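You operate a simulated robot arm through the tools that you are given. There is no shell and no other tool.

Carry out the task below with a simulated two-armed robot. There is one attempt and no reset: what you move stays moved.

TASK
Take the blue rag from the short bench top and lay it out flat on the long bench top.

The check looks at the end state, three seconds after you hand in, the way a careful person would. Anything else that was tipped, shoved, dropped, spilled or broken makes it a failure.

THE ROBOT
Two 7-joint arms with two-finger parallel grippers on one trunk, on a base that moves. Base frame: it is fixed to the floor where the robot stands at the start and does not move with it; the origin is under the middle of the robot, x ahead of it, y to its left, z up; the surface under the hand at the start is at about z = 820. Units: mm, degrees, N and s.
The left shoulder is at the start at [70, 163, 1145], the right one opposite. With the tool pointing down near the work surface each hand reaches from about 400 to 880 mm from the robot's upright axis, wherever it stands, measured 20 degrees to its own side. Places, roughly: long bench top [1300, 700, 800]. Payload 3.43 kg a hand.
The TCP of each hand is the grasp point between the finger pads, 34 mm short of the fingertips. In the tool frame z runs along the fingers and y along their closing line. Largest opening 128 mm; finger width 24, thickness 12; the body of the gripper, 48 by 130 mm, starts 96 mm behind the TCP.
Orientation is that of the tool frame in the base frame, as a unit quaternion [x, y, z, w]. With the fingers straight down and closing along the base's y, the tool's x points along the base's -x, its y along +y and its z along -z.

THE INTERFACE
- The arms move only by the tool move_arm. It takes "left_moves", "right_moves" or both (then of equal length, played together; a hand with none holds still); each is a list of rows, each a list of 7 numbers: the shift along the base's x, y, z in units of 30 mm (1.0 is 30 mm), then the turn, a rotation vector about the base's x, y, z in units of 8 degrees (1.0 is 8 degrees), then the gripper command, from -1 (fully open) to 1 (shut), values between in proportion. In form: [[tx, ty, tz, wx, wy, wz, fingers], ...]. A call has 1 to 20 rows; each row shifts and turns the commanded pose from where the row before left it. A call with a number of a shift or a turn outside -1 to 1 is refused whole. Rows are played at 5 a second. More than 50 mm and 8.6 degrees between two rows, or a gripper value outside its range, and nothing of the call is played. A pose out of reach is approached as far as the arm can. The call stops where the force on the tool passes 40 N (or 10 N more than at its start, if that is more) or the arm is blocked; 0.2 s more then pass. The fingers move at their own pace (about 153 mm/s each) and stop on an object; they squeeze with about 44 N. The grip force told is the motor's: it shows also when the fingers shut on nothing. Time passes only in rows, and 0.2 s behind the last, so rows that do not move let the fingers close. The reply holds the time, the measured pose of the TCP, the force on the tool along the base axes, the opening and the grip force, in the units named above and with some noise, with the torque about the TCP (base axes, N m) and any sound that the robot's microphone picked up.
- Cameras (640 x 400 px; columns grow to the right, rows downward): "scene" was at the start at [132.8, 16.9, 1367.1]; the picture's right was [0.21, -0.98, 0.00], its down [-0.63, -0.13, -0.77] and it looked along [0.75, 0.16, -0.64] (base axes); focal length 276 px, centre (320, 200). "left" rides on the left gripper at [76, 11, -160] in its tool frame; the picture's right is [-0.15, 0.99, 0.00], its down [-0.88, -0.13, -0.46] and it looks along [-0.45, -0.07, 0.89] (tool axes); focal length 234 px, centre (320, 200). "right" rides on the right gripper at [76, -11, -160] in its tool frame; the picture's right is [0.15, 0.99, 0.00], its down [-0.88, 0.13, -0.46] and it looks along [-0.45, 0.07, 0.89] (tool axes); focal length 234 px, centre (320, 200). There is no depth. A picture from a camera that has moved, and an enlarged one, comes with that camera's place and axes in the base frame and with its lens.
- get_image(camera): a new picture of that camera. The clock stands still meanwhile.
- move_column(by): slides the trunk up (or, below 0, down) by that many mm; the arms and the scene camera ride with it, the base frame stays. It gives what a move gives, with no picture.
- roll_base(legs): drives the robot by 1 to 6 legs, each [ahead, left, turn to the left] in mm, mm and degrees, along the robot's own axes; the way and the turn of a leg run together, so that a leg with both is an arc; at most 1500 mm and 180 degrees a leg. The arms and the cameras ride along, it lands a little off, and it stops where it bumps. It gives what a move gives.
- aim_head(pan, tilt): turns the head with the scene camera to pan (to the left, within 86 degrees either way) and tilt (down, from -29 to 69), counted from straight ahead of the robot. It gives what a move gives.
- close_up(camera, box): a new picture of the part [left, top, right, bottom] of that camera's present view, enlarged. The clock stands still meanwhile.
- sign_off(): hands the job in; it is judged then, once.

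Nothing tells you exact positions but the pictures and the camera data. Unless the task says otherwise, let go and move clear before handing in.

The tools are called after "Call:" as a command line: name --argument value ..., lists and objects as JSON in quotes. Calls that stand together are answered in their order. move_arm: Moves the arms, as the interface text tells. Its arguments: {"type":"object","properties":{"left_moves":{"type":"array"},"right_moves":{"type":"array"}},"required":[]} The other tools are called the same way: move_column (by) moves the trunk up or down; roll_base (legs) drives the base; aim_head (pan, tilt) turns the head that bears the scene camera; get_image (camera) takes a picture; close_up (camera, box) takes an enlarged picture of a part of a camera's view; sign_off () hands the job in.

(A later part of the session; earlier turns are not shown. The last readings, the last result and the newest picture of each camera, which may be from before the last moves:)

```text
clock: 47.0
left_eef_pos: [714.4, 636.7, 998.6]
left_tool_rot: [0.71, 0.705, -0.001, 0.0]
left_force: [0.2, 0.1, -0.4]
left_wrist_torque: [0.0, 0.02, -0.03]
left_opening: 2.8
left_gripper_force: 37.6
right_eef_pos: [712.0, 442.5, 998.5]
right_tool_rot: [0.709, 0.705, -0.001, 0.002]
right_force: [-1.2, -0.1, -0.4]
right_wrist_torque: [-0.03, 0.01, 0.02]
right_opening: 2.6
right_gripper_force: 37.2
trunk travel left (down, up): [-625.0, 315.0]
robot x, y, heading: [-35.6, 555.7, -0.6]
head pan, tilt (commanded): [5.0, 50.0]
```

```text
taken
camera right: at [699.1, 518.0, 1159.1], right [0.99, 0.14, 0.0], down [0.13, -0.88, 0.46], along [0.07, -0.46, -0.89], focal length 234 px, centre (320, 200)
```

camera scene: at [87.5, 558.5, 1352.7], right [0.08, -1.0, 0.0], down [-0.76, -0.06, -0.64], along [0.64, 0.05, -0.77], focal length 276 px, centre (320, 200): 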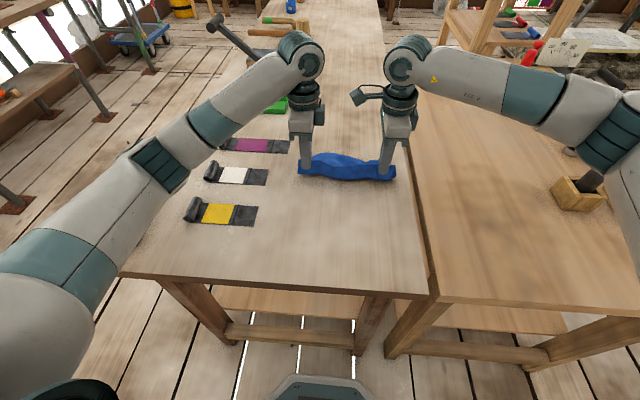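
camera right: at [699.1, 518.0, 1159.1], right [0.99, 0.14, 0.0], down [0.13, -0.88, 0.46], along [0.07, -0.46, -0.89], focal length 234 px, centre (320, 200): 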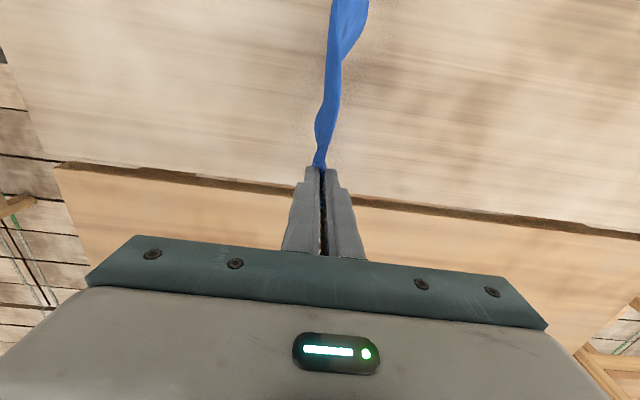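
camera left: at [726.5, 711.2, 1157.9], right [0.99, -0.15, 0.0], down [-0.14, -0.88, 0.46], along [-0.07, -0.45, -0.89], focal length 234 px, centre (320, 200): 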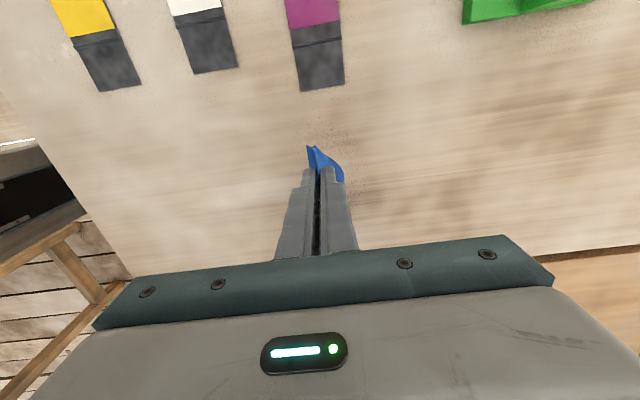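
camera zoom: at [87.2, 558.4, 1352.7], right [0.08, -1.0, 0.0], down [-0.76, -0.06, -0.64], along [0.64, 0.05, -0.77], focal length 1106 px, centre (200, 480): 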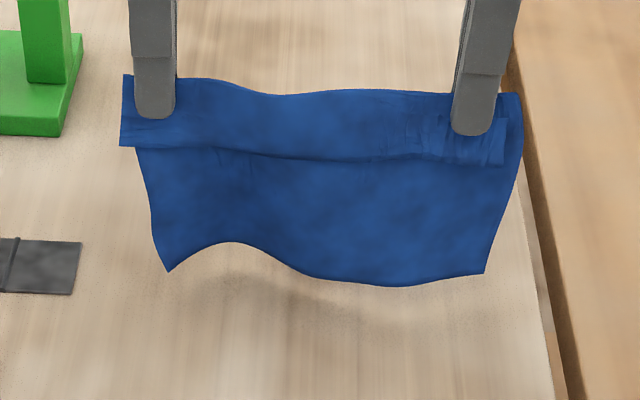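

The corner has come free and the rag hangs with a slight wave. I'll spread the hands a few millimetres to take that up, then lay the far part again with a stronger trailing pull.

Call:
move_arm --left_moves '[[0, 0.1, -0.5, 0, 0, 0, 1], [0, 0.1, -0.4, 0, 0, 0, 1], [-0.4, 0, -0.15, 0, 0, 0, 1], [-0.8, 0, -0.2, 0, 0, 0, 1], [-0.93, 0, -0.25, 0, 0, 0, 1], [-0.93, 0, -0.27, 0, 0, 0, 1], [-0.9, 0, -0.4, 0, 0, 0, 1], [-0.67, 0, -0.45, 0, 0, 0, 1], [-0.5, 0, -0.4, 0, 0, 0, 1], [-0.4, 0, -0.4, 0, 0, 0, 1], [-0.33, 0, -0.27, 0, 0, 0, 1], [0, 0, 0, 0, 0, 0, 1]]' --right_moves '[[0, -0.1, -0.5, 0, 0, 0, 1], [0, -0.1, -0.4, 0, 0, 0, 1], [-0.4, 0, -0.15, 0, 0, 0, 1], [-0.8, 0, -0.2, 0, 0, 0, 1], [-0.93, 0, -0.25, 0, 0, 0, 1], [-0.93, 0, -0.27, 0, 0, 0, 1], [-0.9, 0, -0.4, 0, 0, 0, 1], [-0.67, 0, -0.45, 0, 0, 0, 1], [-0.5, 0, -0.4, 0, 0, 0, 1], [-0.4, 0, -0.4, 0, 0, 0, 1], [-0.33, 0, -0.27, 0, 0, 0, 1], [0, 0, 0, 0, 0, 0, 1]]'

Call:
close_up --camera "scene" --box '[270, 110, 430, 210]'

Call:
get_image --camera "left"

Call:
get_image --camera "right"

```text
clock: 49.6
left_eef_pos: [538.9, 641.0, 889.0]
left_tool_rot: [0.709, 0.705, 0.0, 0.0]
left_force: [0.3, -4.1, -0.3]
left_wrist_torque: [-0.12, 0.03, 0.03]
left_opening: 2.7
left_gripper_force: 37.5
right_eef_pos: [535.7, 436.9, 887.7]
right_tool_rot: [0.709, 0.705, -0.001, 0.002]
right_force: [0.0, 4.7, 0.7]
right_wrist_torque: [0.12, -0.01, -0.02]
right_opening: 2.6
right_gripper_force: 37.4
trunk travel left (down, up): [-625.0, 315.0]
robot x, y, heading: [-41.1, 553.3, -0.8]
head pan, tilt (commanded): [5.0, 50.0]
```

```text
4.00 times, centred on (350, 160) of scene
camera zoom: at [87.3, 558.4, 1352.7], right [0.08, -1.0, 0.0], down [-0.76, -0.06, -0.64], along [0.64, 0.05, -0.77], focal length 1106 px, centre (200, 360)
```

zoom: 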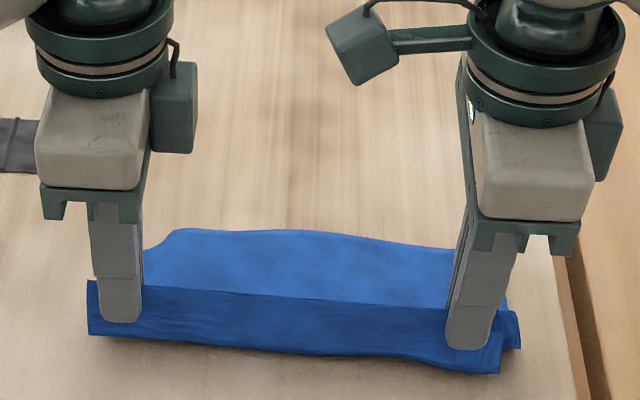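

```text
taken
camera left: at [551.4, 716.9, 1048.2], right [0.99, -0.15, 0.0], down [-0.14, -0.88, 0.46], along [-0.07, -0.45, -0.89], focal length 234 px, centre (320, 200)
```

left: 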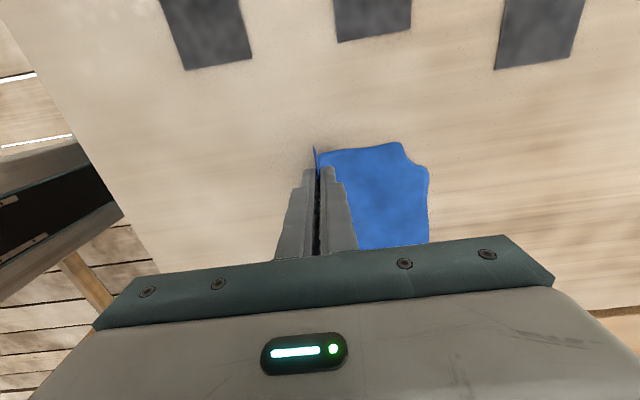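

```text
taken
camera right: at [523.3, 513.7, 1048.3], right [0.99, 0.14, 0.0], down [0.12, -0.88, 0.46], along [0.07, -0.46, -0.89], focal length 234 px, centre (320, 200)
```

right: 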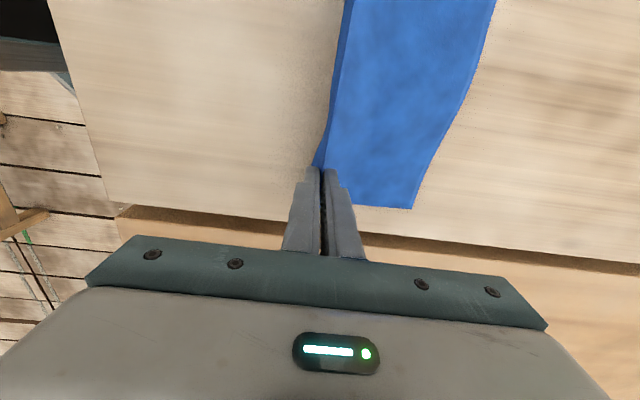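

The far left corner is still tucked, and the hands now pull about 4 N against each other. I'll lift off again, ease the spread a little, and look at how the corners hang before trying a diagonal lay-down.

Call:
move_arm --left_moves '[[0, -0.03, 0.7, 0, 0, 0, 1], [0, -0.03, 0.9, 0, 0, 0, 1], [0, 0, 0.9, 0, 0, 0, 1], [0, 0, 0.9, 0, 0, 0, 1], [0.3, 0, 0.5, 0, 0, 0, 1], [0.8, 0, 0, 0, 0, 0, 1], [0.8, 0, 0, 0, 0, 0, 1], [0.8, 0, 0, 0, 0, 0, 1], [0.8, 0, 0, 0, 0, 0, 1], [0.8, 0, 0, 0, 0, 0, 1], [0.8, 0, 0, 0, 0, 0, 1], [0.5, 0, 0, 0, 0, 0, 1], [0.2, 0, 0, 0, 0, 0, 1], [0, 0, 0, 0, 0, 0, 1], [0, 0, 0, 0, 0, 0, 1], [0, 0, 0, 0, 0, 0, 1], [0, 0, 0, 0, 0, 0, 1]]' --right_moves '[[0, 0.03, 0.7, 0, 0, 0, 1], [0, 0.03, 0.9, 0, 0, 0, 1], [0, 0, 0.9, 0, 0, 0, 1], [0, 0, 0.9, 0, 0, 0, 1], [0.3, 0, 0.5, 0, 0, 0, 1], [0.8, 0, 0, 0, 0, 0, 1], [0.8, 0, 0, 0, 0, 0, 1], [0.8, 0, 0, 0, 0, 0, 1], [0.8, 0, 0, 0, 0, 0, 1], [0.8, 0, 0, 0, 0, 0, 1], [0.8, 0, 0, 0, 0, 0, 1], [0.5, 0, 0, 0, 0, 0, 1], [0.2, 0, 0, 0, 0, 0, 1], [0, 0, 0, 0, 0, 0, 1], [0, 0, 0, 0, 0, 0, 1], [0, 0, 0, 0, 0, 0, 1], [0, 0, 0, 0, 0, 0, 1]]'

Call:
close_up --camera "scene" --box '[270, 80, 430, 180]'

Call:
close_up --camera "left" --box '[240, 100, 400, 200]'

Call:
get_image --camera "right"

```text
clock: 53.2
left_eef_pos: [713.8, 639.3, 1007.3]
left_tool_rot: [0.709, 0.705, -0.001, 0.001]
left_force: [0.2, 0.1, -0.1]
left_wrist_torque: [0.02, 0.05, 0.02]
left_opening: 2.6
left_gripper_force: 37.4
right_eef_pos: [707.6, 438.3, 1006.4]
right_tool_rot: [0.709, 0.706, -0.002, 0.003]
right_force: [0.6, -0.3, 0.6]
right_wrist_torque: [-0.01, -0.03, 0.0]
right_opening: 3.1
right_gripper_force: 37.1
trunk travel left (down, up): [-625.0, 315.0]
robot x, y, heading: [-37.3, 553.8, -0.3]
head pan, tilt (commanded): [5.0, 50.0]
```

```text
4.00 times, centred on (350, 130) of scene
camera zoom: at [87.2, 558.4, 1352.7], right [0.08, -1.0, 0.0], down [-0.76, -0.06, -0.64], along [0.64, 0.05, -0.77], focal length 1106 px, centre (200, 480)
```

zoom: 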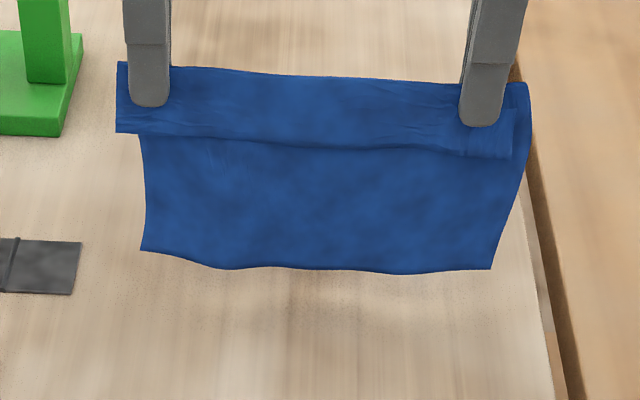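

```text
4.00 times, centred on (320, 150) of left
camera zoom: at [725.9, 714.6, 1166.3], right [0.99, -0.15, 0.0], down [-0.14, -0.88, 0.46], along [-0.07, -0.45, -0.89], focal length 937 px, centre (320, 400)
```

zoom: 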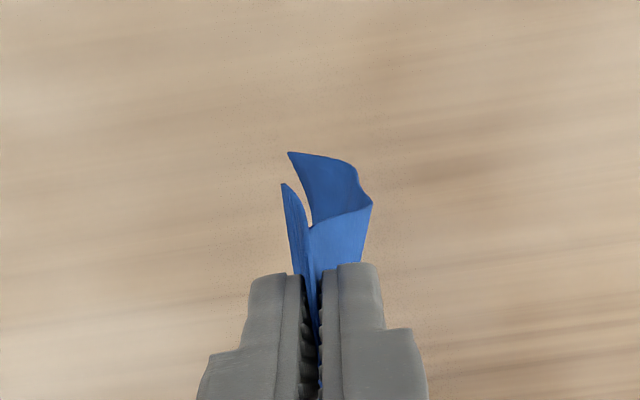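

```text
taken
camera right: at [696.9, 514.6, 1166.6], right [0.99, 0.14, 0.0], down [0.13, -0.88, 0.46], along [0.07, -0.46, -0.89], focal length 234 px, centre (320, 200)
```

right: 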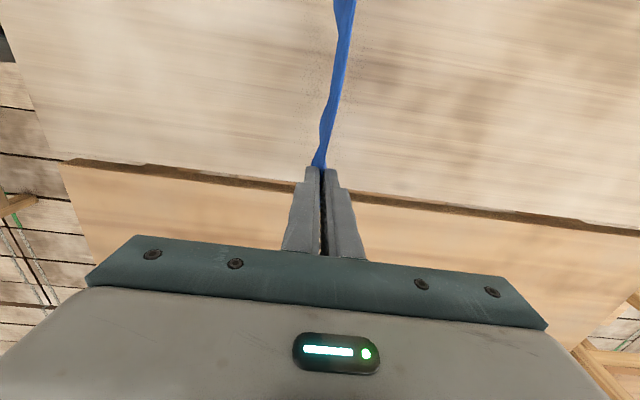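

It hangs straighter now, but the left camera shows the lower left corner curling toward me. I'll twist the hands slightly so the outer strips and corners swing away from me.

Call:
move_arm --left_moves '[[0, 0, 0, 0, 0, -0.8, 1], [0, 0, 0, 0, 0, -0.8, 1], [0, 0, 0, 0, 0, -0.9, 1], [0, 0, 0, 0, 0, 0, 1], [0, 0, 0, 0, 0, 0, 1], [0, 0, 0, 0, 0, 0, 1]]' --right_moves '[[0, 0, 0, 0, 0, 0.4, 1], [0, 0, 0, 0, 0, 0.4, 1], [0, 0, 0, 0, 0, 0.4, 1], [0, 0, 0, 0, 0, 0, 1], [0, 0, 0, 0, 0, 0, 1], [0, 0, 0, 0, 0, 0, 1]]'

Call:
close_up --camera "scene" --box '[270, 80, 430, 180]'

Call:
close_up --camera "left" --box '[240, 100, 400, 200]'

Call:
close_up --camera "right" --box '[240, 0, 440, 200]'

```text
clock: 54.6
left_eef_pos: [713.5, 639.9, 1007.1]
left_tool_rot: [0.822, 0.57, -0.001, 0.001]
left_force: [-0.8, -2.5, 0.1]
left_wrist_torque: [-0.03, -0.04, 0.04]
left_opening: 2.8
left_gripper_force: 37.1
right_eef_pos: [710.0, 439.2, 1007.4]
right_tool_rot: [0.647, 0.762, -0.001, 0.002]
right_force: [-0.3, 2.2, 0.4]
right_wrist_torque: [0.08, 0.0, -0.04]
right_opening: 2.5
right_gripper_force: 37.4
trunk travel left (down, up): [-625.0, 315.0]
robot x, y, heading: [-38.2, 554.1, -0.7]
head pan, tilt (commanded): [5.0, 50.0]
```

```text
4.00 times, centred on (350, 130) of scene
camera zoom: at [87.2, 558.4, 1352.7], right [0.08, -1.0, 0.0], down [-0.76, -0.06, -0.64], along [0.64, 0.05, -0.77], focal length 1106 px, centre (200, 480)
```

zoom: 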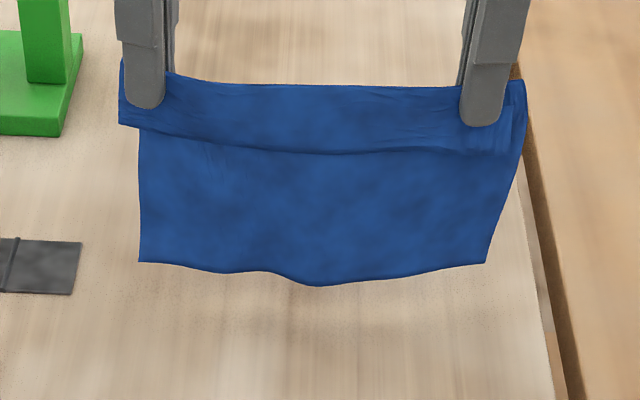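

```text
4.00 times, centred on (320, 150) of left
camera zoom: at [750.4, 706.1, 1165.6], right [0.88, -0.48, 0.0], down [-0.43, -0.78, 0.46], along [-0.22, -0.4, -0.89], focal length 937 px, centre (320, 400)
```

zoom: 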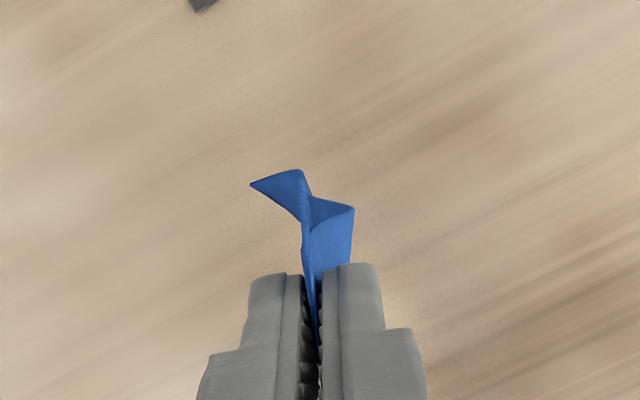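

```text
2.00 times, centred on (340, 100) of right
camera zoom: at [685.2, 512.3, 1166.3], right [0.95, 0.3, 0.0], down [0.27, -0.85, 0.46], along [0.14, -0.44, -0.89], focal length 468 px, centre (280, 400)
```

zoom: 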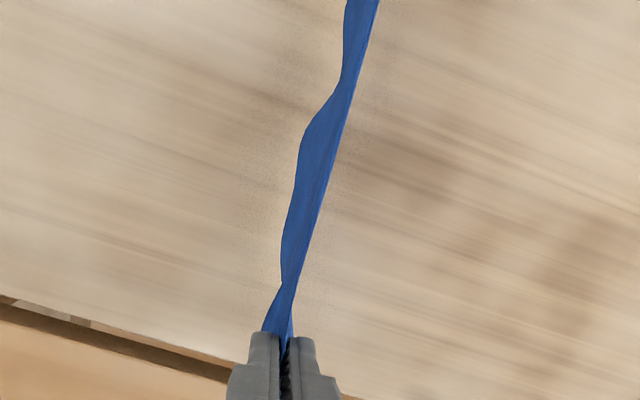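

The twist brought the corners away from me relative to the middle. I'll start further out and make a long, shallow drag toward me at touch height so the edge trails outward before I lower further.

Call:
move_arm --left_moves '[[0.6, 0, 0, 0, 0, 0, 1], [0.8, 0, -0.3, 0, 0, 0, 1], [0.8, 0, -0.4, 0, 0, 0, 1], [0.2, 0, -0.3, 0, 0, 0, 1], [-0.5, 0, -0.3, 0, 0, 0, 1], [-0.8, 0, -0.15, 0, 0, 0, 1], [-0.8, 0, -0.15, 0, 0, 0, 1], [-0.8, 0, -0.15, 0, 0, 0, 1], [-0.8, 0, -0.15, 0, 0, 0, 1], [-0.8, 0, -0.15, 0, 0, 0, 1], [-0.8, 0, -0.15, 0, 0, 0, 1], [-0.8, 0, -0.15, 0, 0, 0, 1]]' --right_moves '[[0.6, 0, 0, 0, 0, 0, 1], [0.8, 0, -0.3, 0, 0, 0, 1], [0.8, 0, -0.4, 0, 0, 0, 1], [0.2, 0, -0.3, 0, 0, 0, 1], [-0.5, 0, -0.3, 0, 0, 0, 1], [-0.8, 0, -0.15, 0, 0, 0, 1], [-0.8, 0, -0.15, 0, 0, 0, 1], [-0.8, 0, -0.15, 0, 0, 0, 1], [-0.8, 0, -0.15, 0, 0, 0, 1], [-0.8, 0, -0.15, 0, 0, 0, 1], [-0.8, 0, -0.15, 0, 0, 0, 1], [-0.8, 0, -0.15, 0, 0, 0, 1]]'

Call:
close_up --camera "scene" --box '[270, 90, 430, 190]'

Call:
get_image --camera "left"

Call:
get_image --camera "right"

```text
clock: 57.2
left_eef_pos: [599.6, 641.8, 936.5]
left_tool_rot: [0.821, 0.571, -0.001, 0.0]
left_force: [0.4, -8.5, 0.2]
left_wrist_torque: [-0.23, -0.05, 0.2]
left_opening: 2.4
left_gripper_force: 37.1
left hand out of reach, approached as far as the arm can: row 4
right_eef_pos: [599.4, 438.5, 937.4]
right_tool_rot: [0.647, 0.762, -0.001, 0.003]
right_force: [-0.6, 7.6, -1.2]
right_wrist_torque: [0.19, -0.02, -0.07]
right_opening: 2.7
right_gripper_force: 37.5
trunk travel left (down, up): [-625.0, 315.0]
robot x, y, heading: [-39.1, 556.0, -0.5]
head pan, tilt (commanded): [5.0, 50.0]
```

```text
4.00 times, centred on (350, 140) of scene
camera zoom: at [86.4, 558.4, 1352.9], right [0.08, -1.0, 0.0], down [-0.76, -0.06, -0.64], along [0.64, 0.05, -0.77], focal length 1106 px, centre (200, 440)
```

zoom: 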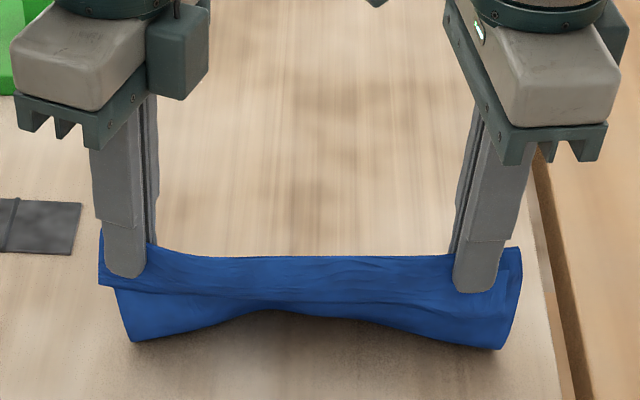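

```text
taken
camera left: at [636.6, 708.1, 1094.5], right [0.88, -0.48, 0.0], down [-0.43, -0.78, 0.46], along [-0.22, -0.4, -0.89], focal length 234 px, centre (320, 200)
```

left: 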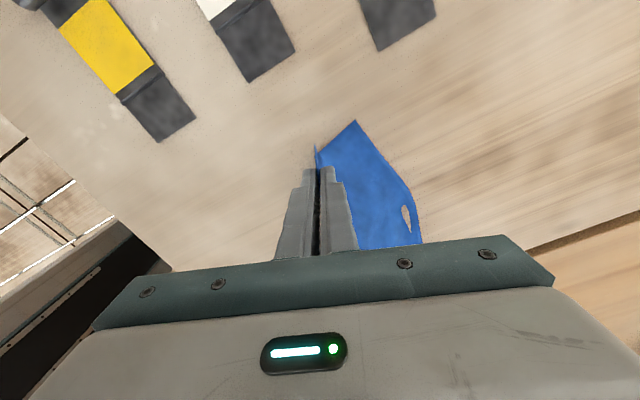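

```text
taken
camera right: at [575.1, 511.6, 1097.4], right [0.95, 0.3, 0.0], down [0.27, -0.85, 0.46], along [0.14, -0.44, -0.89], focal length 234 px, centre (320, 200)
```

right: 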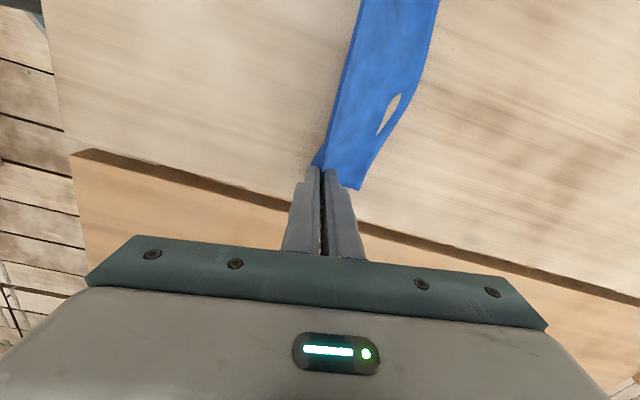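

Both far corners are now on the bench and trailing properly. I'll keep lowering along the arc, easing the hands together slightly to relieve the 8 N pull and undoing the twist.

Call:
move_arm --left_moves '[[-0.6, -0.05, -0.5, 0, 0, 0, 1], [-0.45, -0.05, -0.4, 0, 0, 0.6, 1], [-0.4, 0, -0.4, 0, 0, 0.6, 1], [-0.4, 0, -0.25, 0, 0, 0.6, 1], [-0.3, 0, 0, 0, 0, 0.6, 1], [0, 0, 0, 0, 0, 0, 1]]' --right_moves '[[-0.6, 0.05, -0.5, 0, 0, 0, 1], [-0.45, 0.05, -0.4, 0, 0, -0.3, 1], [-0.4, 0, -0.4, 0, 0, -0.3, 1], [-0.4, 0, -0.25, 0, 0, -0.3, 1], [-0.3, 0, 0, 0, 0, -0.3, 1], [0, 0, 0, 0, 0, 0, 1]]'

Call:
close_up --camera "scene" --box '[270, 110, 430, 210]'

Call:
get_image --camera "left"

Call:
get_image --camera "right"

```text
clock: 58.6
left_eef_pos: [532.5, 638.8, 887.9]
left_tool_rot: [0.715, 0.7, -0.001, 0.001]
left_force: [-0.1, -0.7, -0.1]
left_wrist_torque: [0.03, 0.03, -0.06]
left_opening: 2.9
left_gripper_force: 37.2
right_eef_pos: [532.2, 442.7, 889.8]
right_tool_rot: [0.709, 0.705, -0.002, 0.002]
right_force: [-0.5, -0.5, -0.1]
right_wrist_torque: [-0.02, 0.01, 0.05]
right_opening: 2.6
right_gripper_force: 37.0
trunk travel left (down, up): [-625.0, 315.0]
robot x, y, heading: [-39.2, 557.0, -0.5]
head pan, tilt (commanded): [5.0, 50.0]
```

```text
4.00 times, centred on (350, 160) of scene
camera zoom: at [87.3, 558.4, 1352.7], right [0.08, -1.0, 0.0], down [-0.76, -0.06, -0.64], along [0.64, 0.05, -0.77], focal length 1106 px, centre (200, 360)
```

zoom: 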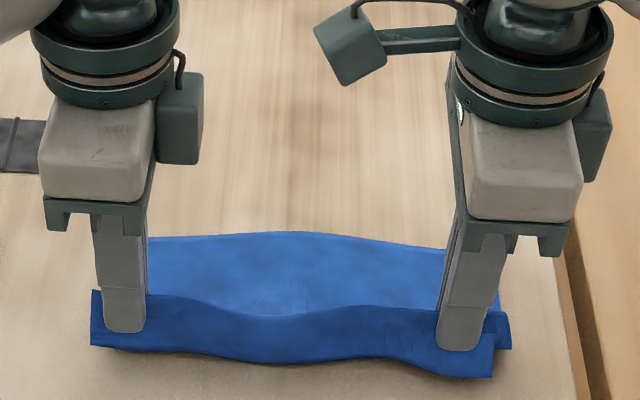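

```text
taken
camera left: at [545.6, 713.4, 1047.3], right [0.99, -0.17, 0.0], down [-0.15, -0.88, 0.46], along [-0.08, -0.45, -0.89], focal length 234 px, centre (320, 200)
```

left: 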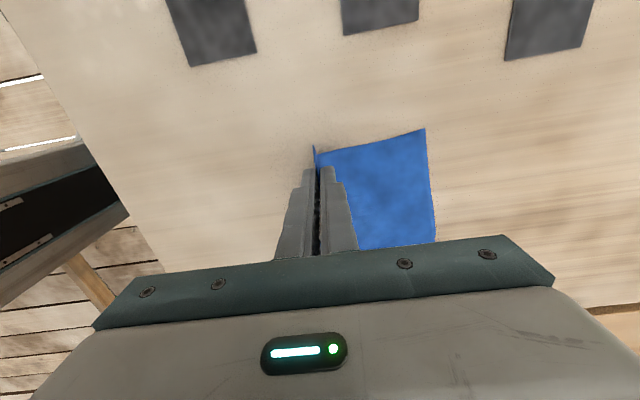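

```text
taken
camera right: at [521.2, 519.2, 1049.4], right [0.99, 0.14, 0.0], down [0.12, -0.88, 0.46], along [0.07, -0.46, -0.89], focal length 234 px, centre (320, 200)
```

right: 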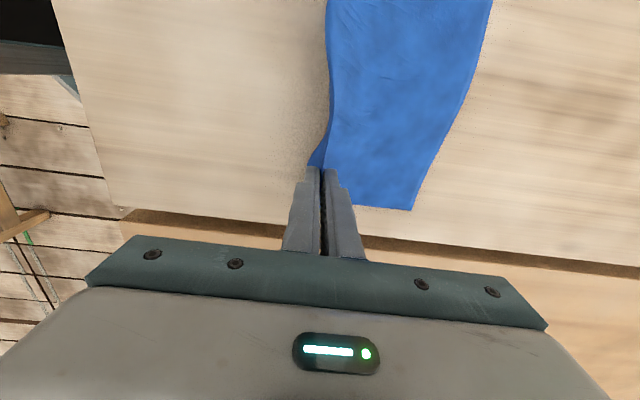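

The far edge now lies straight at x≈648 with both corners flat. Next I lower the near side, moving slightly away from me so the hanging flap splays toward me rather than tucking under.

Call:
move_arm --left_moves '[[0.1, 0, -0.3, 0, 0, 0, 1], [0.15, 0, -0.3, 0, 0, 0, 1], [0.15, 0, -0.3, 0, 0, 0, 1]]' --right_moves '[[0.1, 0, -0.3, 0, 0, 0, 1], [0.15, 0, -0.3, 0, 0, 0, 1], [0.15, 0, -0.3, 0, 0, 0, 1]]'

Call:
close_up --camera "scene" --box '[270, 120, 430, 220]'

Call:
close_up --camera "left" --box '[240, 100, 480, 250]'

Call:
get_image --camera "right"

```text
clock: 59.4
left_eef_pos: [545.1, 640.1, 863.3]
left_tool_rot: [0.714, 0.7, -0.001, 0.0]
left_force: [-0.6, 0.5, 0.9]
left_wrist_torque: [-0.03, 0.0, -0.04]
left_opening: 2.7
left_gripper_force: 37.5
right_eef_pos: [545.9, 440.0, 862.1]
right_tool_rot: [0.709, 0.706, -0.001, 0.003]
right_force: [0.2, -0.8, 0.7]
right_wrist_torque: [0.02, 0.02, 0.07]
right_opening: 2.7
right_gripper_force: 37.8
trunk travel left (down, up): [-625.0, 315.0]
robot x, y, heading: [-39.7, 558.1, -0.7]
head pan, tilt (commanded): [5.0, 50.0]
```

```text
4.00 times, centred on (350, 170) of scene
camera zoom: at [87.6, 558.3, 1352.7], right [0.08, -1.0, 0.0], down [-0.76, -0.06, -0.64], along [0.64, 0.05, -0.77], focal length 1106 px, centre (200, 320)
```

zoom: 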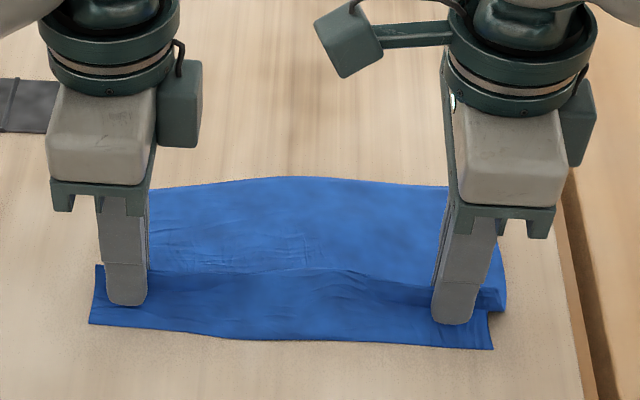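

```text
2.67 times, centred on (360, 175) of left
camera zoom: at [557.8, 714.7, 1021.6], right [0.99, -0.17, 0.0], down [-0.15, -0.88, 0.46], along [-0.08, -0.45, -0.89], focal length 624 px, centre (213, 267)
```

zoom: 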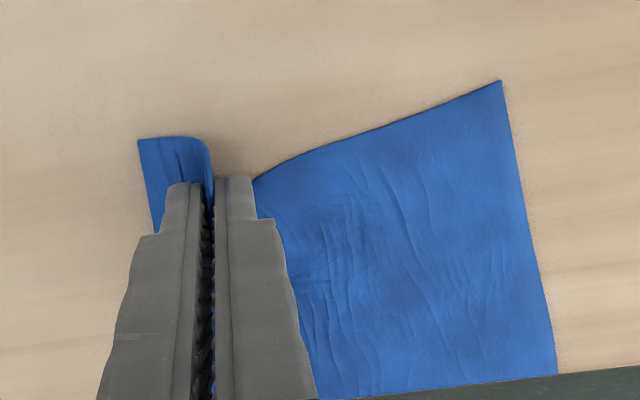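

```text
taken
camera right: at [534.4, 517.0, 1021.5], right [0.99, 0.14, 0.0], down [0.12, -0.88, 0.46], along [0.06, -0.46, -0.89], focal length 234 px, centre (320, 200)
```

right: 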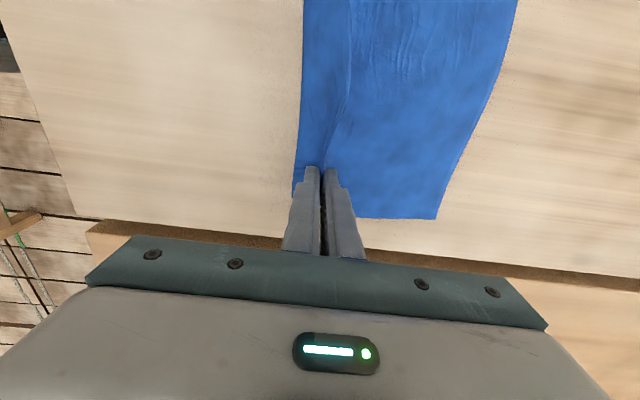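

The flap is splaying toward me and the far part lies flat. I'll lower straight down to near contact.

Call:
move_arm --left_moves '[[0.05, 0, -0.25, 0, 0, 0, 1], [0, 0, -0.25, 0, 0, 0, 1], [0, 0, -0.15, 0, 0, 0, 1]]' --right_moves '[[0.05, 0, -0.25, 0, 0, 0, 1], [0, 0, -0.25, 0, 0, 0, 1], [0, 0, -0.15, 0, 0, 0, 1]]'

Call:
close_up --camera "scene" --box '[270, 120, 430, 220]'

Call:
get_image --camera "left"

Call:
get_image --camera "right"

```text
clock: 60.1
left_eef_pos: [548.6, 638.7, 856.8]
left_tool_rot: [0.714, 0.7, 0.003, 0.009]
left_force: [-3.7, 1.5, 24.2]
left_wrist_torque: [0.1, 0.18, -0.07]
left_opening: 2.8
left_gripper_force: 37.0
right_eef_pos: [547.7, 441.5, 855.8]
right_tool_rot: [0.71, 0.704, 0.006, 0.008]
right_force: [-4.3, 0.0, 22.9]
right_wrist_torque: [-0.1, 0.24, 0.03]
right_opening: 2.8
right_gripper_force: 37.9
trunk travel left (down, up): [-625.0, 315.0]
robot x, y, heading: [-41.2, 550.3, -0.4]
head pan, tilt (commanded): [5.0, 50.0]
stopped in row 3 (left hand): the force on the tool passed its limit at 45 N (the readings are from after the stop); the commanded pose is now the measured one
```

```text
4.00 times, centred on (350, 170) of scene
camera zoom: at [82.3, 558.5, 1353.7], right [0.08, -1.0, 0.0], down [-0.76, -0.06, -0.65], along [0.64, 0.05, -0.76], focal length 1106 px, centre (200, 320)
```

zoom: 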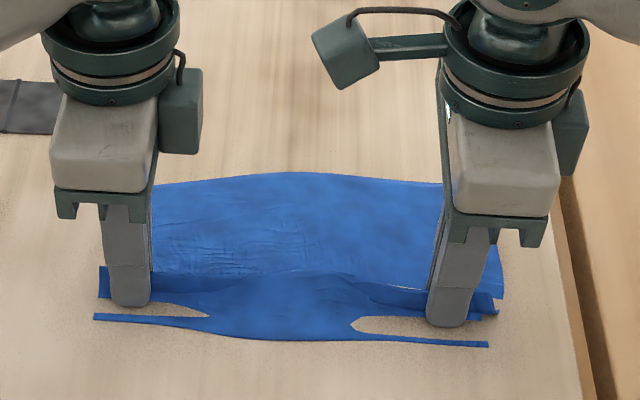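

```text
taken
camera left: at [558.4, 715.2, 1014.7], right [0.99, -0.17, 0.02], down [-0.16, -0.87, 0.46], along [-0.06, -0.46, -0.89], focal length 234 px, centre (320, 200)
```

left: 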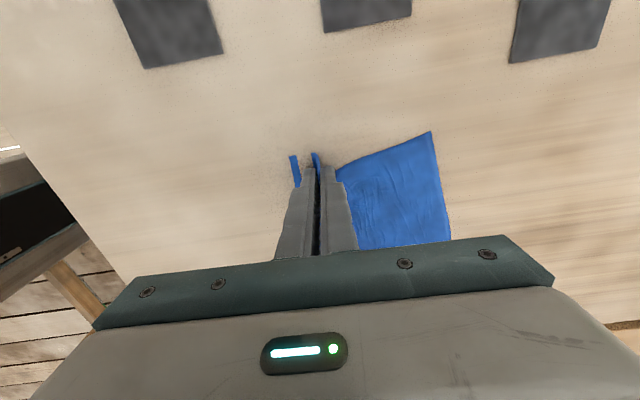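

```text
taken
camera right: at [533.4, 517.8, 1015.3], right [0.99, 0.14, 0.02], down [0.12, -0.88, 0.46], along [0.08, -0.45, -0.89], focal length 234 px, centre (320, 200)
```

right: 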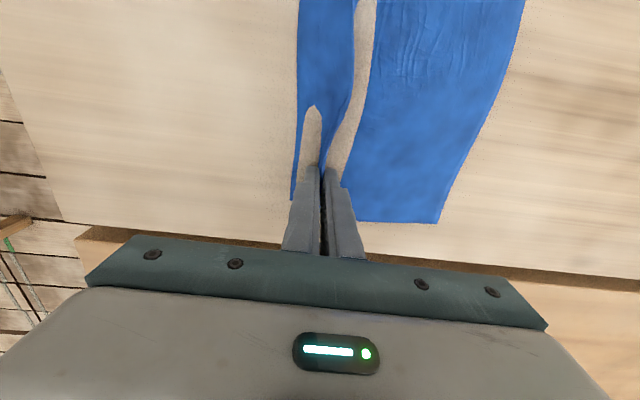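

The long bench turned out to be at the same height, about z 821, so the fingers pressed harder than planned. I'll back off a few millimetres right away and look.

Call:
move_arm --left_moves '[[0, 0, 0.1, 0, 0, 0, 1], [0, 0, 0.05, 0, 0, 0, 1], [0, 0, 0, 0, 0, 0, 1]]' --right_moves '[[0, 0, 0.1, 0, 0, 0, 1], [0, 0, 0.05, 0, 0, 0, 1], [0, 0, 0, 0, 0, 0, 1]]'

Call:
close_up --camera "scene" --box '[270, 120, 430, 220]'

Call:
get_image --camera "right"

```text
clock: 60.9
left_eef_pos: [548.8, 639.5, 855.4]
left_tool_rot: [0.714, 0.701, 0.003, 0.007]
left_force: [-1.9, -2.3, 15.8]
left_wrist_torque: [-0.11, 0.01, -0.05]
left_opening: 2.9
left_gripper_force: 37.0
right_eef_pos: [548.0, 441.8, 856.1]
right_tool_rot: [0.709, 0.705, 0.003, 0.005]
right_force: [-2.8, 1.3, 8.3]
right_wrist_torque: [0.03, 0.09, 0.03]
right_opening: 2.5
right_gripper_force: 37.3
trunk travel left (down, up): [-625.0, 315.0]
robot x, y, heading: [-40.2, 552.6, -0.5]
head pan, tilt (commanded): [5.0, 50.0]
```

```text
4.00 times, centred on (350, 170) of scene
camera zoom: at [84.1, 558.2, 1352.9], right [0.08, -1.0, 0.0], down [-0.76, -0.06, -0.64], along [0.64, 0.05, -0.76], focal length 1106 px, centre (200, 320)
```

zoom: 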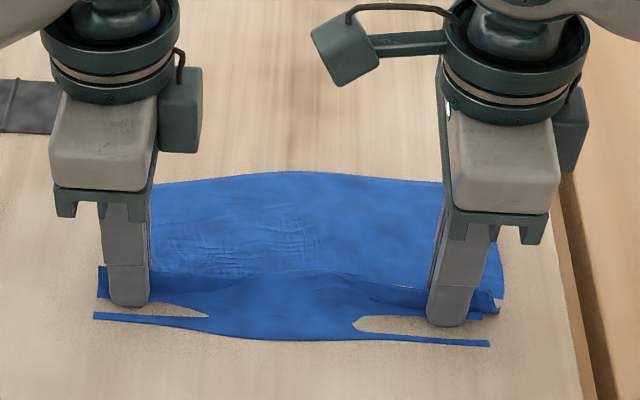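

```text
taken
camera right: at [535.1, 517.8, 1015.4], right [0.99, 0.14, 0.01], down [0.12, -0.88, 0.46], along [0.07, -0.45, -0.89], focal length 234 px, centre (320, 200)
```

right: 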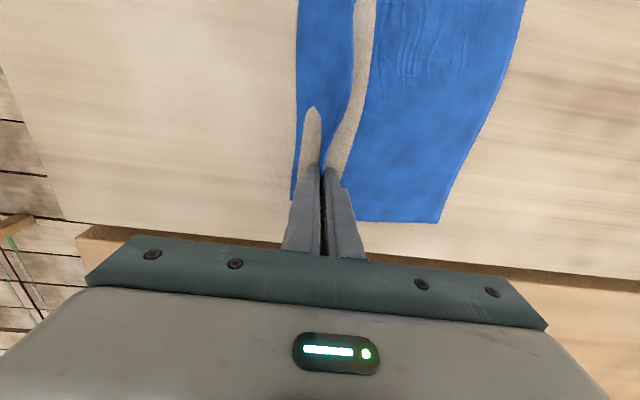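

Call:
move_arm --left_moves '[[0, 0, 0.15, 0, 0, 0, 1], [0, 0, 0.12, 0, 0, 0, 1], [0, 0, 0, 0, 0, 0, 1]]' --right_moves '[[0, 0, 0.15, 0, 0, 0, 1], [0, 0, 0.1, 0, 0, 0, 1], [0, 0, 0, 0, 0, 0, 1]]'

Call:
close_up --camera "scene" --box '[270, 120, 430, 220]'

Call:
get_image --camera "right"

Call:
get_image --camera "left"

```text
clock: 61.7
left_eef_pos: [549.8, 639.6, 863.4]
left_tool_rot: [0.715, 0.7, 0.002, 0.006]
left_force: [-1.2, 0.2, 0.9]
left_wrist_torque: [-0.02, 0.01, -0.02]
left_opening: 2.8
left_gripper_force: 37.8
right_eef_pos: [549.6, 442.1, 862.6]
right_tool_rot: [0.71, 0.705, 0.002, 0.005]
right_force: [-0.2, 0.1, 0.2]
right_wrist_torque: [0.03, 0.01, 0.02]
right_opening: 2.5
right_gripper_force: 37.2
trunk travel left (down, up): [-625.0, 315.0]
robot x, y, heading: [-39.8, 551.9, -0.4]
head pan, tilt (commanded): [5.0, 50.0]
```

```text
4.00 times, centred on (350, 170) of scene
camera zoom: at [87.5, 558.5, 1352.6], right [0.08, -1.0, 0.0], down [-0.76, -0.06, -0.64], along [0.64, 0.05, -0.77], focal length 1106 px, centre (200, 320)
```

zoom: 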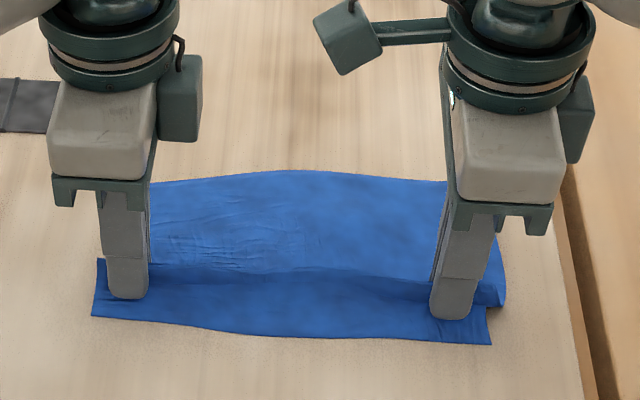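

```text
taken
camera right: at [536.6, 517.6, 1021.6], right [0.99, 0.14, 0.01], down [0.12, -0.88, 0.46], along [0.07, -0.45, -0.89], focal length 234 px, centre (320, 200)
```

right: 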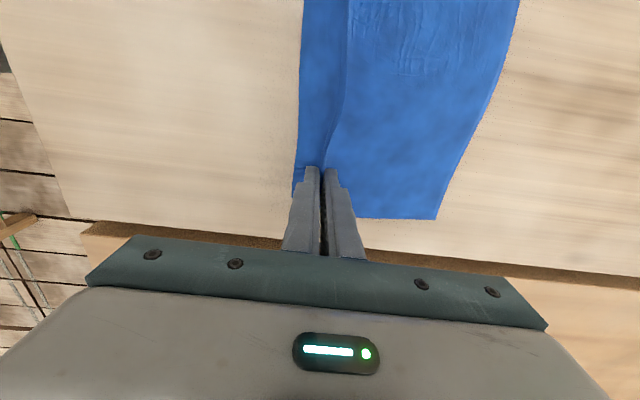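

```text
taken
camera left: at [561.8, 715.4, 1021.0], right [0.99, -0.16, 0.01], down [-0.15, -0.88, 0.46], along [-0.07, -0.45, -0.89], focal length 234 px, centre (320, 200)
```

left: 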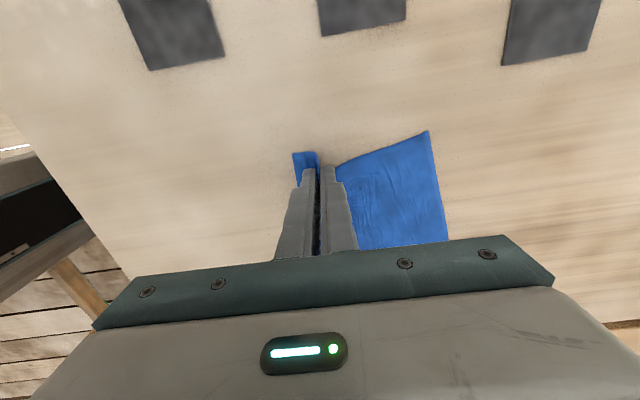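

The cloth has come back up cleanly with the flap lying toward me. I'll draw the left hand toward me a little to take up slack, lower to just above the bench, and open the fingers slowly.

Call:
move_arm --left_moves '[[-0.2, 0, 0, 0, 0, 0, 1], [-0.2, 0, -0.05, 0, 0, 0, 1], [0, 0, -0.05, 0, 0, 0, 1], [0, 0, 0, 0, 0, 0, 0.9], [0, 0, 0, 0, 0, 0, 0.8], [0, 0, 0, 0, 0, 0, 0.7], [0, 0, 0, 0, 0, 0, 0.6]]' --right_moves '[[0, 0, 0, 0, 0, 0, 1], [0, 0, -0.05, 0, 0, 0, 1], [0, 0, -0.05, 0, 0, 0, 1], [0, 0, 0, 0, 0, 0, 0.9], [0, 0, 0, 0, 0, 0, 0.8], [0, 0, 0, 0, 0, 0, 0.7], [0, 0, 0, 0, 0, 0, 0.6]]'

Call:
close_up --camera "scene" --box '[270, 120, 430, 220]'

Call:
get_image --camera "right"

Call:
get_image --camera "left"

```text
clock: 63.3
left_eef_pos: [537.2, 640.8, 858.9]
left_tool_rot: [0.714, 0.7, 0.002, 0.005]
left_force: [0.4, -0.4, 0.6]
left_wrist_torque: [0.01, -0.02, -0.05]
left_opening: 25.8
left_gripper_force: 0.0
right_eef_pos: [549.5, 441.7, 859.8]
right_tool_rot: [0.71, 0.704, 0.003, 0.005]
right_force: [-0.1, 0.0, -0.5]
right_wrist_torque: [-0.01, -0.02, -0.01]
right_opening: 25.7
right_gripper_force: 0.2
trunk travel left (down, up): [-625.0, 315.0]
robot x, y, heading: [-40.6, 553.2, -0.4]
head pan, tilt (commanded): [5.0, 50.0]
```

```text
4.00 times, centred on (350, 170) of scene
camera zoom: at [87.1, 558.4, 1352.8], right [0.08, -1.0, 0.0], down [-0.76, -0.06, -0.64], along [0.64, 0.05, -0.77], focal length 1106 px, centre (200, 320)
```

zoom: 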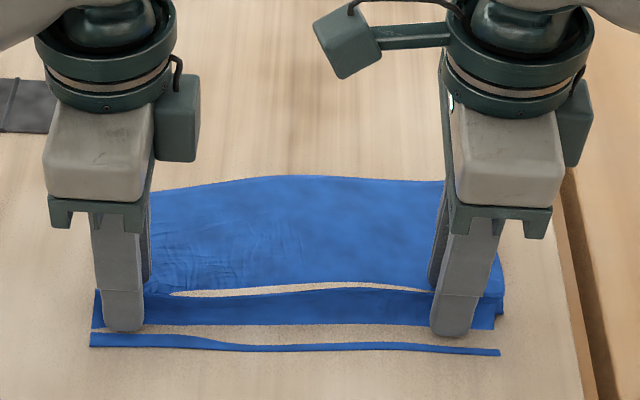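

```text
taken
camera right: at [536.4, 517.5, 1019.3], right [0.99, 0.14, 0.01], down [0.12, -0.88, 0.46], along [0.07, -0.45, -0.89], focal length 234 px, centre (320, 200)
```

right: 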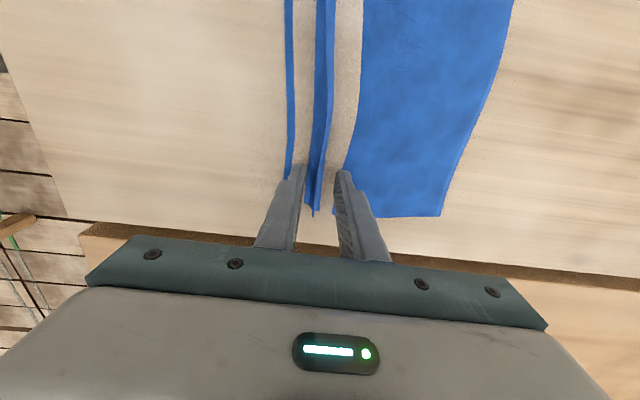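

```text
taken
camera left: at [549.0, 715.5, 1018.3], right [0.99, -0.16, 0.01], down [-0.15, -0.88, 0.46], along [-0.07, -0.45, -0.89], focal length 234 px, centre (320, 200)
```

left: 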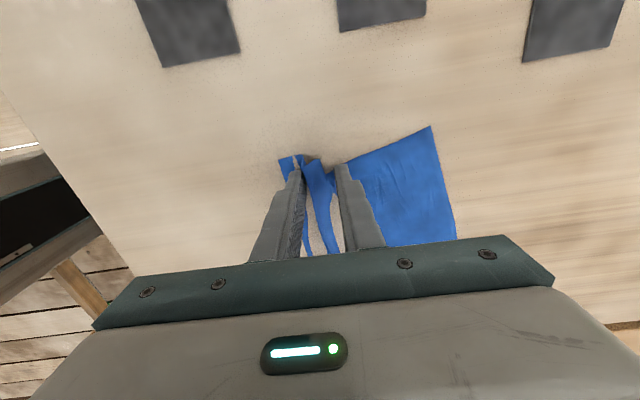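

The fold is free and stands as a ridge between the open fingers. I'll touch the cloth lightly on both sides of the ridge and open the fingers to spread it flat.

Call:
move_arm --left_moves '[[0, 0, -0.05, 0, 0, 0, 0.6], [0, 0, -0.05, 0, 0, 0, 0.6], [0, 0, 0, 0, 0, 0, 0.6]]' --right_moves '[[0, 0, -0.05, 0, 0, 0, 0.6], [0, 0, -0.05, 0, 0, 0, 0.6], [0, 0, 0, 0, 0, 0, 0.6]]'

```text
clock: 64.1
left_eef_pos: [539.5, 639.2, 858.5]
left_tool_rot: [0.714, 0.701, 0.002, 0.006]
left_force: [-0.1, 0.4, 0.2]
left_wrist_torque: [-0.02, 0.02, 0.0]
left_opening: 25.4
left_gripper_force: 0.1
right_eef_pos: [550.2, 441.3, 856.2]
right_tool_rot: [0.71, 0.705, 0.002, 0.005]
right_force: [-0.6, -0.7, 2.0]
right_wrist_torque: [-0.01, 0.03, -0.04]
right_opening: 25.6
right_gripper_force: 0.1
trunk travel left (down, up): [-625.0, 315.0]
robot x, y, heading: [-37.6, 553.3, -0.8]
head pan, tilt (commanded): [5.0, 50.0]
```

Call:
move_arm --left_moves '[[0, 0, -0.08, 0, 0, 0, 0.6], [0, 0, 0, 0, 0, 0, 0.6]]' --right_moves '[[0, 0, -0.03, 0, 0, 0, 0.6], [0, 0, 0, 0, 0, 0, 0.6]]'

```text
clock: 64.7
left_eef_pos: [537.8, 641.0, 855.3]
left_tool_rot: [0.712, 0.702, 0.003, 0.008]
left_force: [3.1, 1.3, 12.9]
left_wrist_torque: [-0.02, -0.16, 0.04]
left_opening: 26.2
left_gripper_force: 0.5
right_eef_pos: [550.2, 442.6, 855.4]
right_tool_rot: [0.709, 0.705, 0.003, 0.004]
right_force: [0.3, -0.8, 1.1]
right_wrist_torque: [0.03, 0.03, 0.0]
right_opening: 25.5
right_gripper_force: 0.2
trunk travel left (down, up): [-625.0, 315.0]
robot x, y, heading: [-35.8, 553.5, -0.5]
head pan, tilt (commanded): [5.0, 50.0]
```

Call:
move_arm --left_moves '[[0, 0, 0, 0, 0, 0, 0.5], [0, 0, 0, 0, 0, 0, 0.4], [0, 0, 0, 0, 0, 0, 0.3], [0, 0, 0, 0, 0, 0, 0.2]]' --right_moves '[[0, 0, -0.06, 0, 0, 0, 0.6], [0, 0, 0, 0, 0, 0, 0.45], [0, 0, 0, 0, 0, 0, 0.3], [0, 0, 0, 0, 0, 0, 0.2]]'

Call:
close_up --camera "scene" --box '[270, 120, 430, 220]'

Call:
get_image --camera "right"

Call:
get_image --camera "left"

```text
clock: 65.7
left_eef_pos: [536.0, 639.9, 855.3]
left_tool_rot: [0.714, 0.701, 0.001, 0.006]
left_force: [1.9, -0.1, 15.9]
left_wrist_torque: [0.01, 0.16, 0.01]
left_opening: 49.0
left_gripper_force: 0.0
right_eef_pos: [548.7, 441.7, 855.3]
right_tool_rot: [0.709, 0.705, 0.005, 0.006]
right_force: [4.6, 0.6, 15.6]
right_wrist_torque: [0.04, 0.4, -0.03]
right_opening: 49.0
right_gripper_force: 0.1
trunk travel left (down, up): [-625.0, 315.0]
robot x, y, heading: [-45.0, 554.1, -0.5]
head pan, tilt (commanded): [5.0, 50.0]
```

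```text
4.00 times, centred on (350, 170) of scene
camera zoom: at [84.6, 558.5, 1353.2], right [0.08, -1.0, 0.0], down [-0.76, -0.06, -0.64], along [0.64, 0.05, -0.76], focal length 1106 px, centre (200, 320)
```

zoom: 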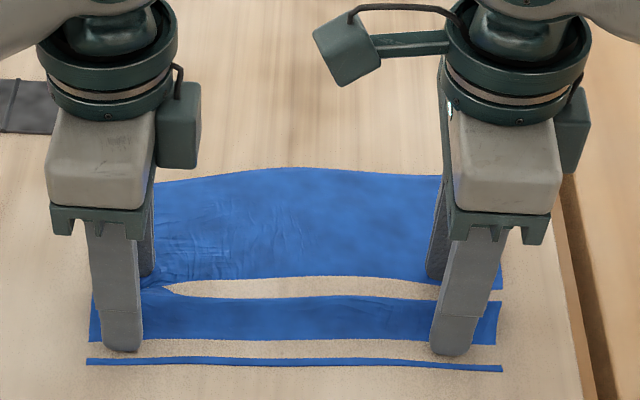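

```text
taken
camera right: at [535.5, 517.2, 1015.5], right [0.99, 0.14, 0.01], down [0.12, -0.88, 0.46], along [0.08, -0.45, -0.89], focal length 234 px, centre (320, 200)
```

right: 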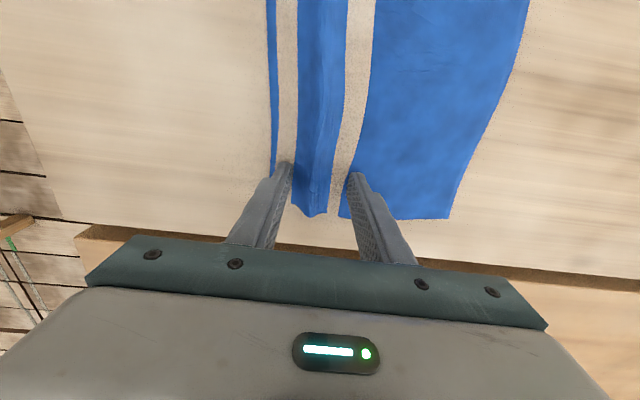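

```text
taken
camera left: at [547.2, 715.1, 1014.7], right [0.99, -0.16, 0.01], down [-0.15, -0.88, 0.46], along [-0.06, -0.46, -0.89], focal length 234 px, centre (320, 200)
```

left: 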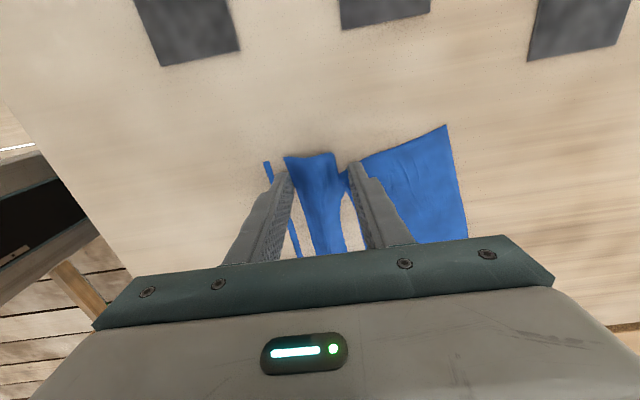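

The ridge is spreading out. I'll keep opening while lightly pressed to pull the remaining dips out.

Call:
move_arm --left_moves '[[0, 0, 0, 0, 0, 0, 0.1], [0, 0, 0, 0, 0, 0, 0], [0, 0, 0, 0, 0, 0, -0.1], [0, 0, 0, 0, 0, 0, -0.2]]' --right_moves '[[0, 0, 0, 0, 0, 0, 0.1], [0, 0, 0, 0, 0, 0, 0], [0, 0, 0, 0, 0, 0, -0.1], [0, 0, 0, 0, 0, 0, -0.2]]'

Call:
close_up --camera "scene" --box '[270, 120, 430, 220]'

Call:
get_image --camera "right"

Call:
get_image --camera "left"

```text
clock: 66.7
left_eef_pos: [537.1, 639.7, 855.8]
left_tool_rot: [0.714, 0.7, 0.002, 0.006]
left_force: [3.6, 0.5, 17.5]
left_wrist_torque: [0.07, 0.66, 0.01]
left_opening: 74.2
left_gripper_force: 0.0
right_eef_pos: [548.7, 441.2, 856.5]
right_tool_rot: [0.71, 0.704, 0.004, 0.006]
right_force: [5.2, 0.7, 24.1]
right_wrist_torque: [0.09, 0.94, -0.01]
right_opening: 73.6
right_gripper_force: 0.0
trunk travel left (down, up): [-625.0, 315.0]
robot x, y, heading: [-39.2, 554.0, -0.4]
head pan, tilt (commanded): [5.0, 50.0]
```

```text
4.00 times, centred on (350, 170) of scene
camera zoom: at [84.4, 558.5, 1353.2], right [0.08, -1.0, 0.0], down [-0.76, -0.06, -0.64], along [0.64, 0.05, -0.76], focal length 1106 px, centre (200, 320)
```

zoom: 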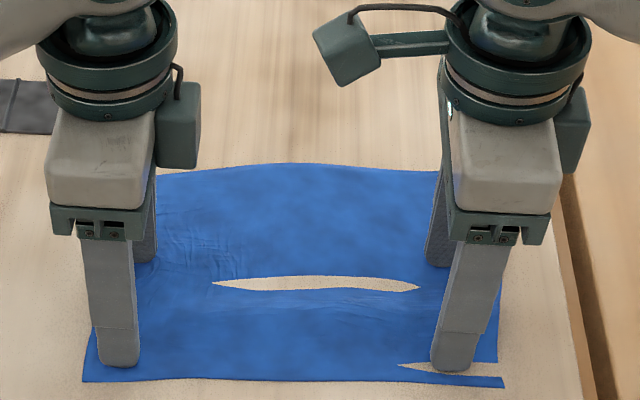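

```text
taken
camera right: at [535.4, 517.2, 1015.6], right [0.99, 0.14, 0.01], down [0.12, -0.88, 0.46], along [0.08, -0.45, -0.89], focal length 234 px, centre (320, 200)
```

right: 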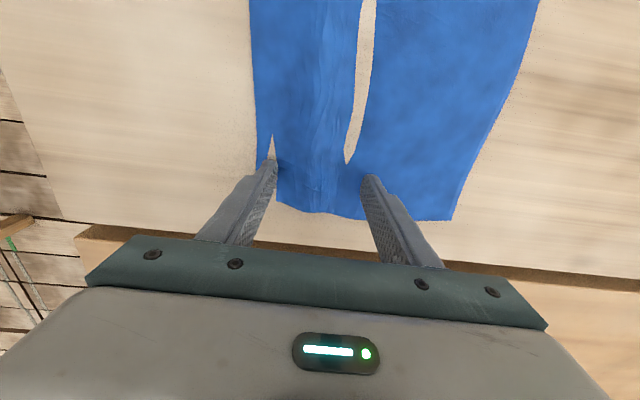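

```text
taken
camera left: at [547.1, 715.2, 1014.8], right [0.99, -0.16, 0.01], down [-0.15, -0.88, 0.46], along [-0.06, -0.46, -0.89], focal length 234 px, centre (320, 200)
```

left: 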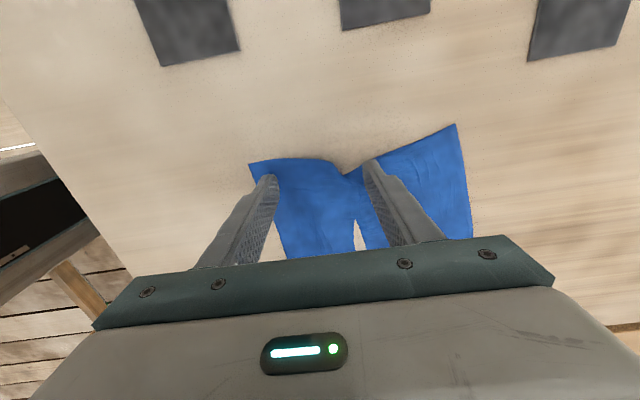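

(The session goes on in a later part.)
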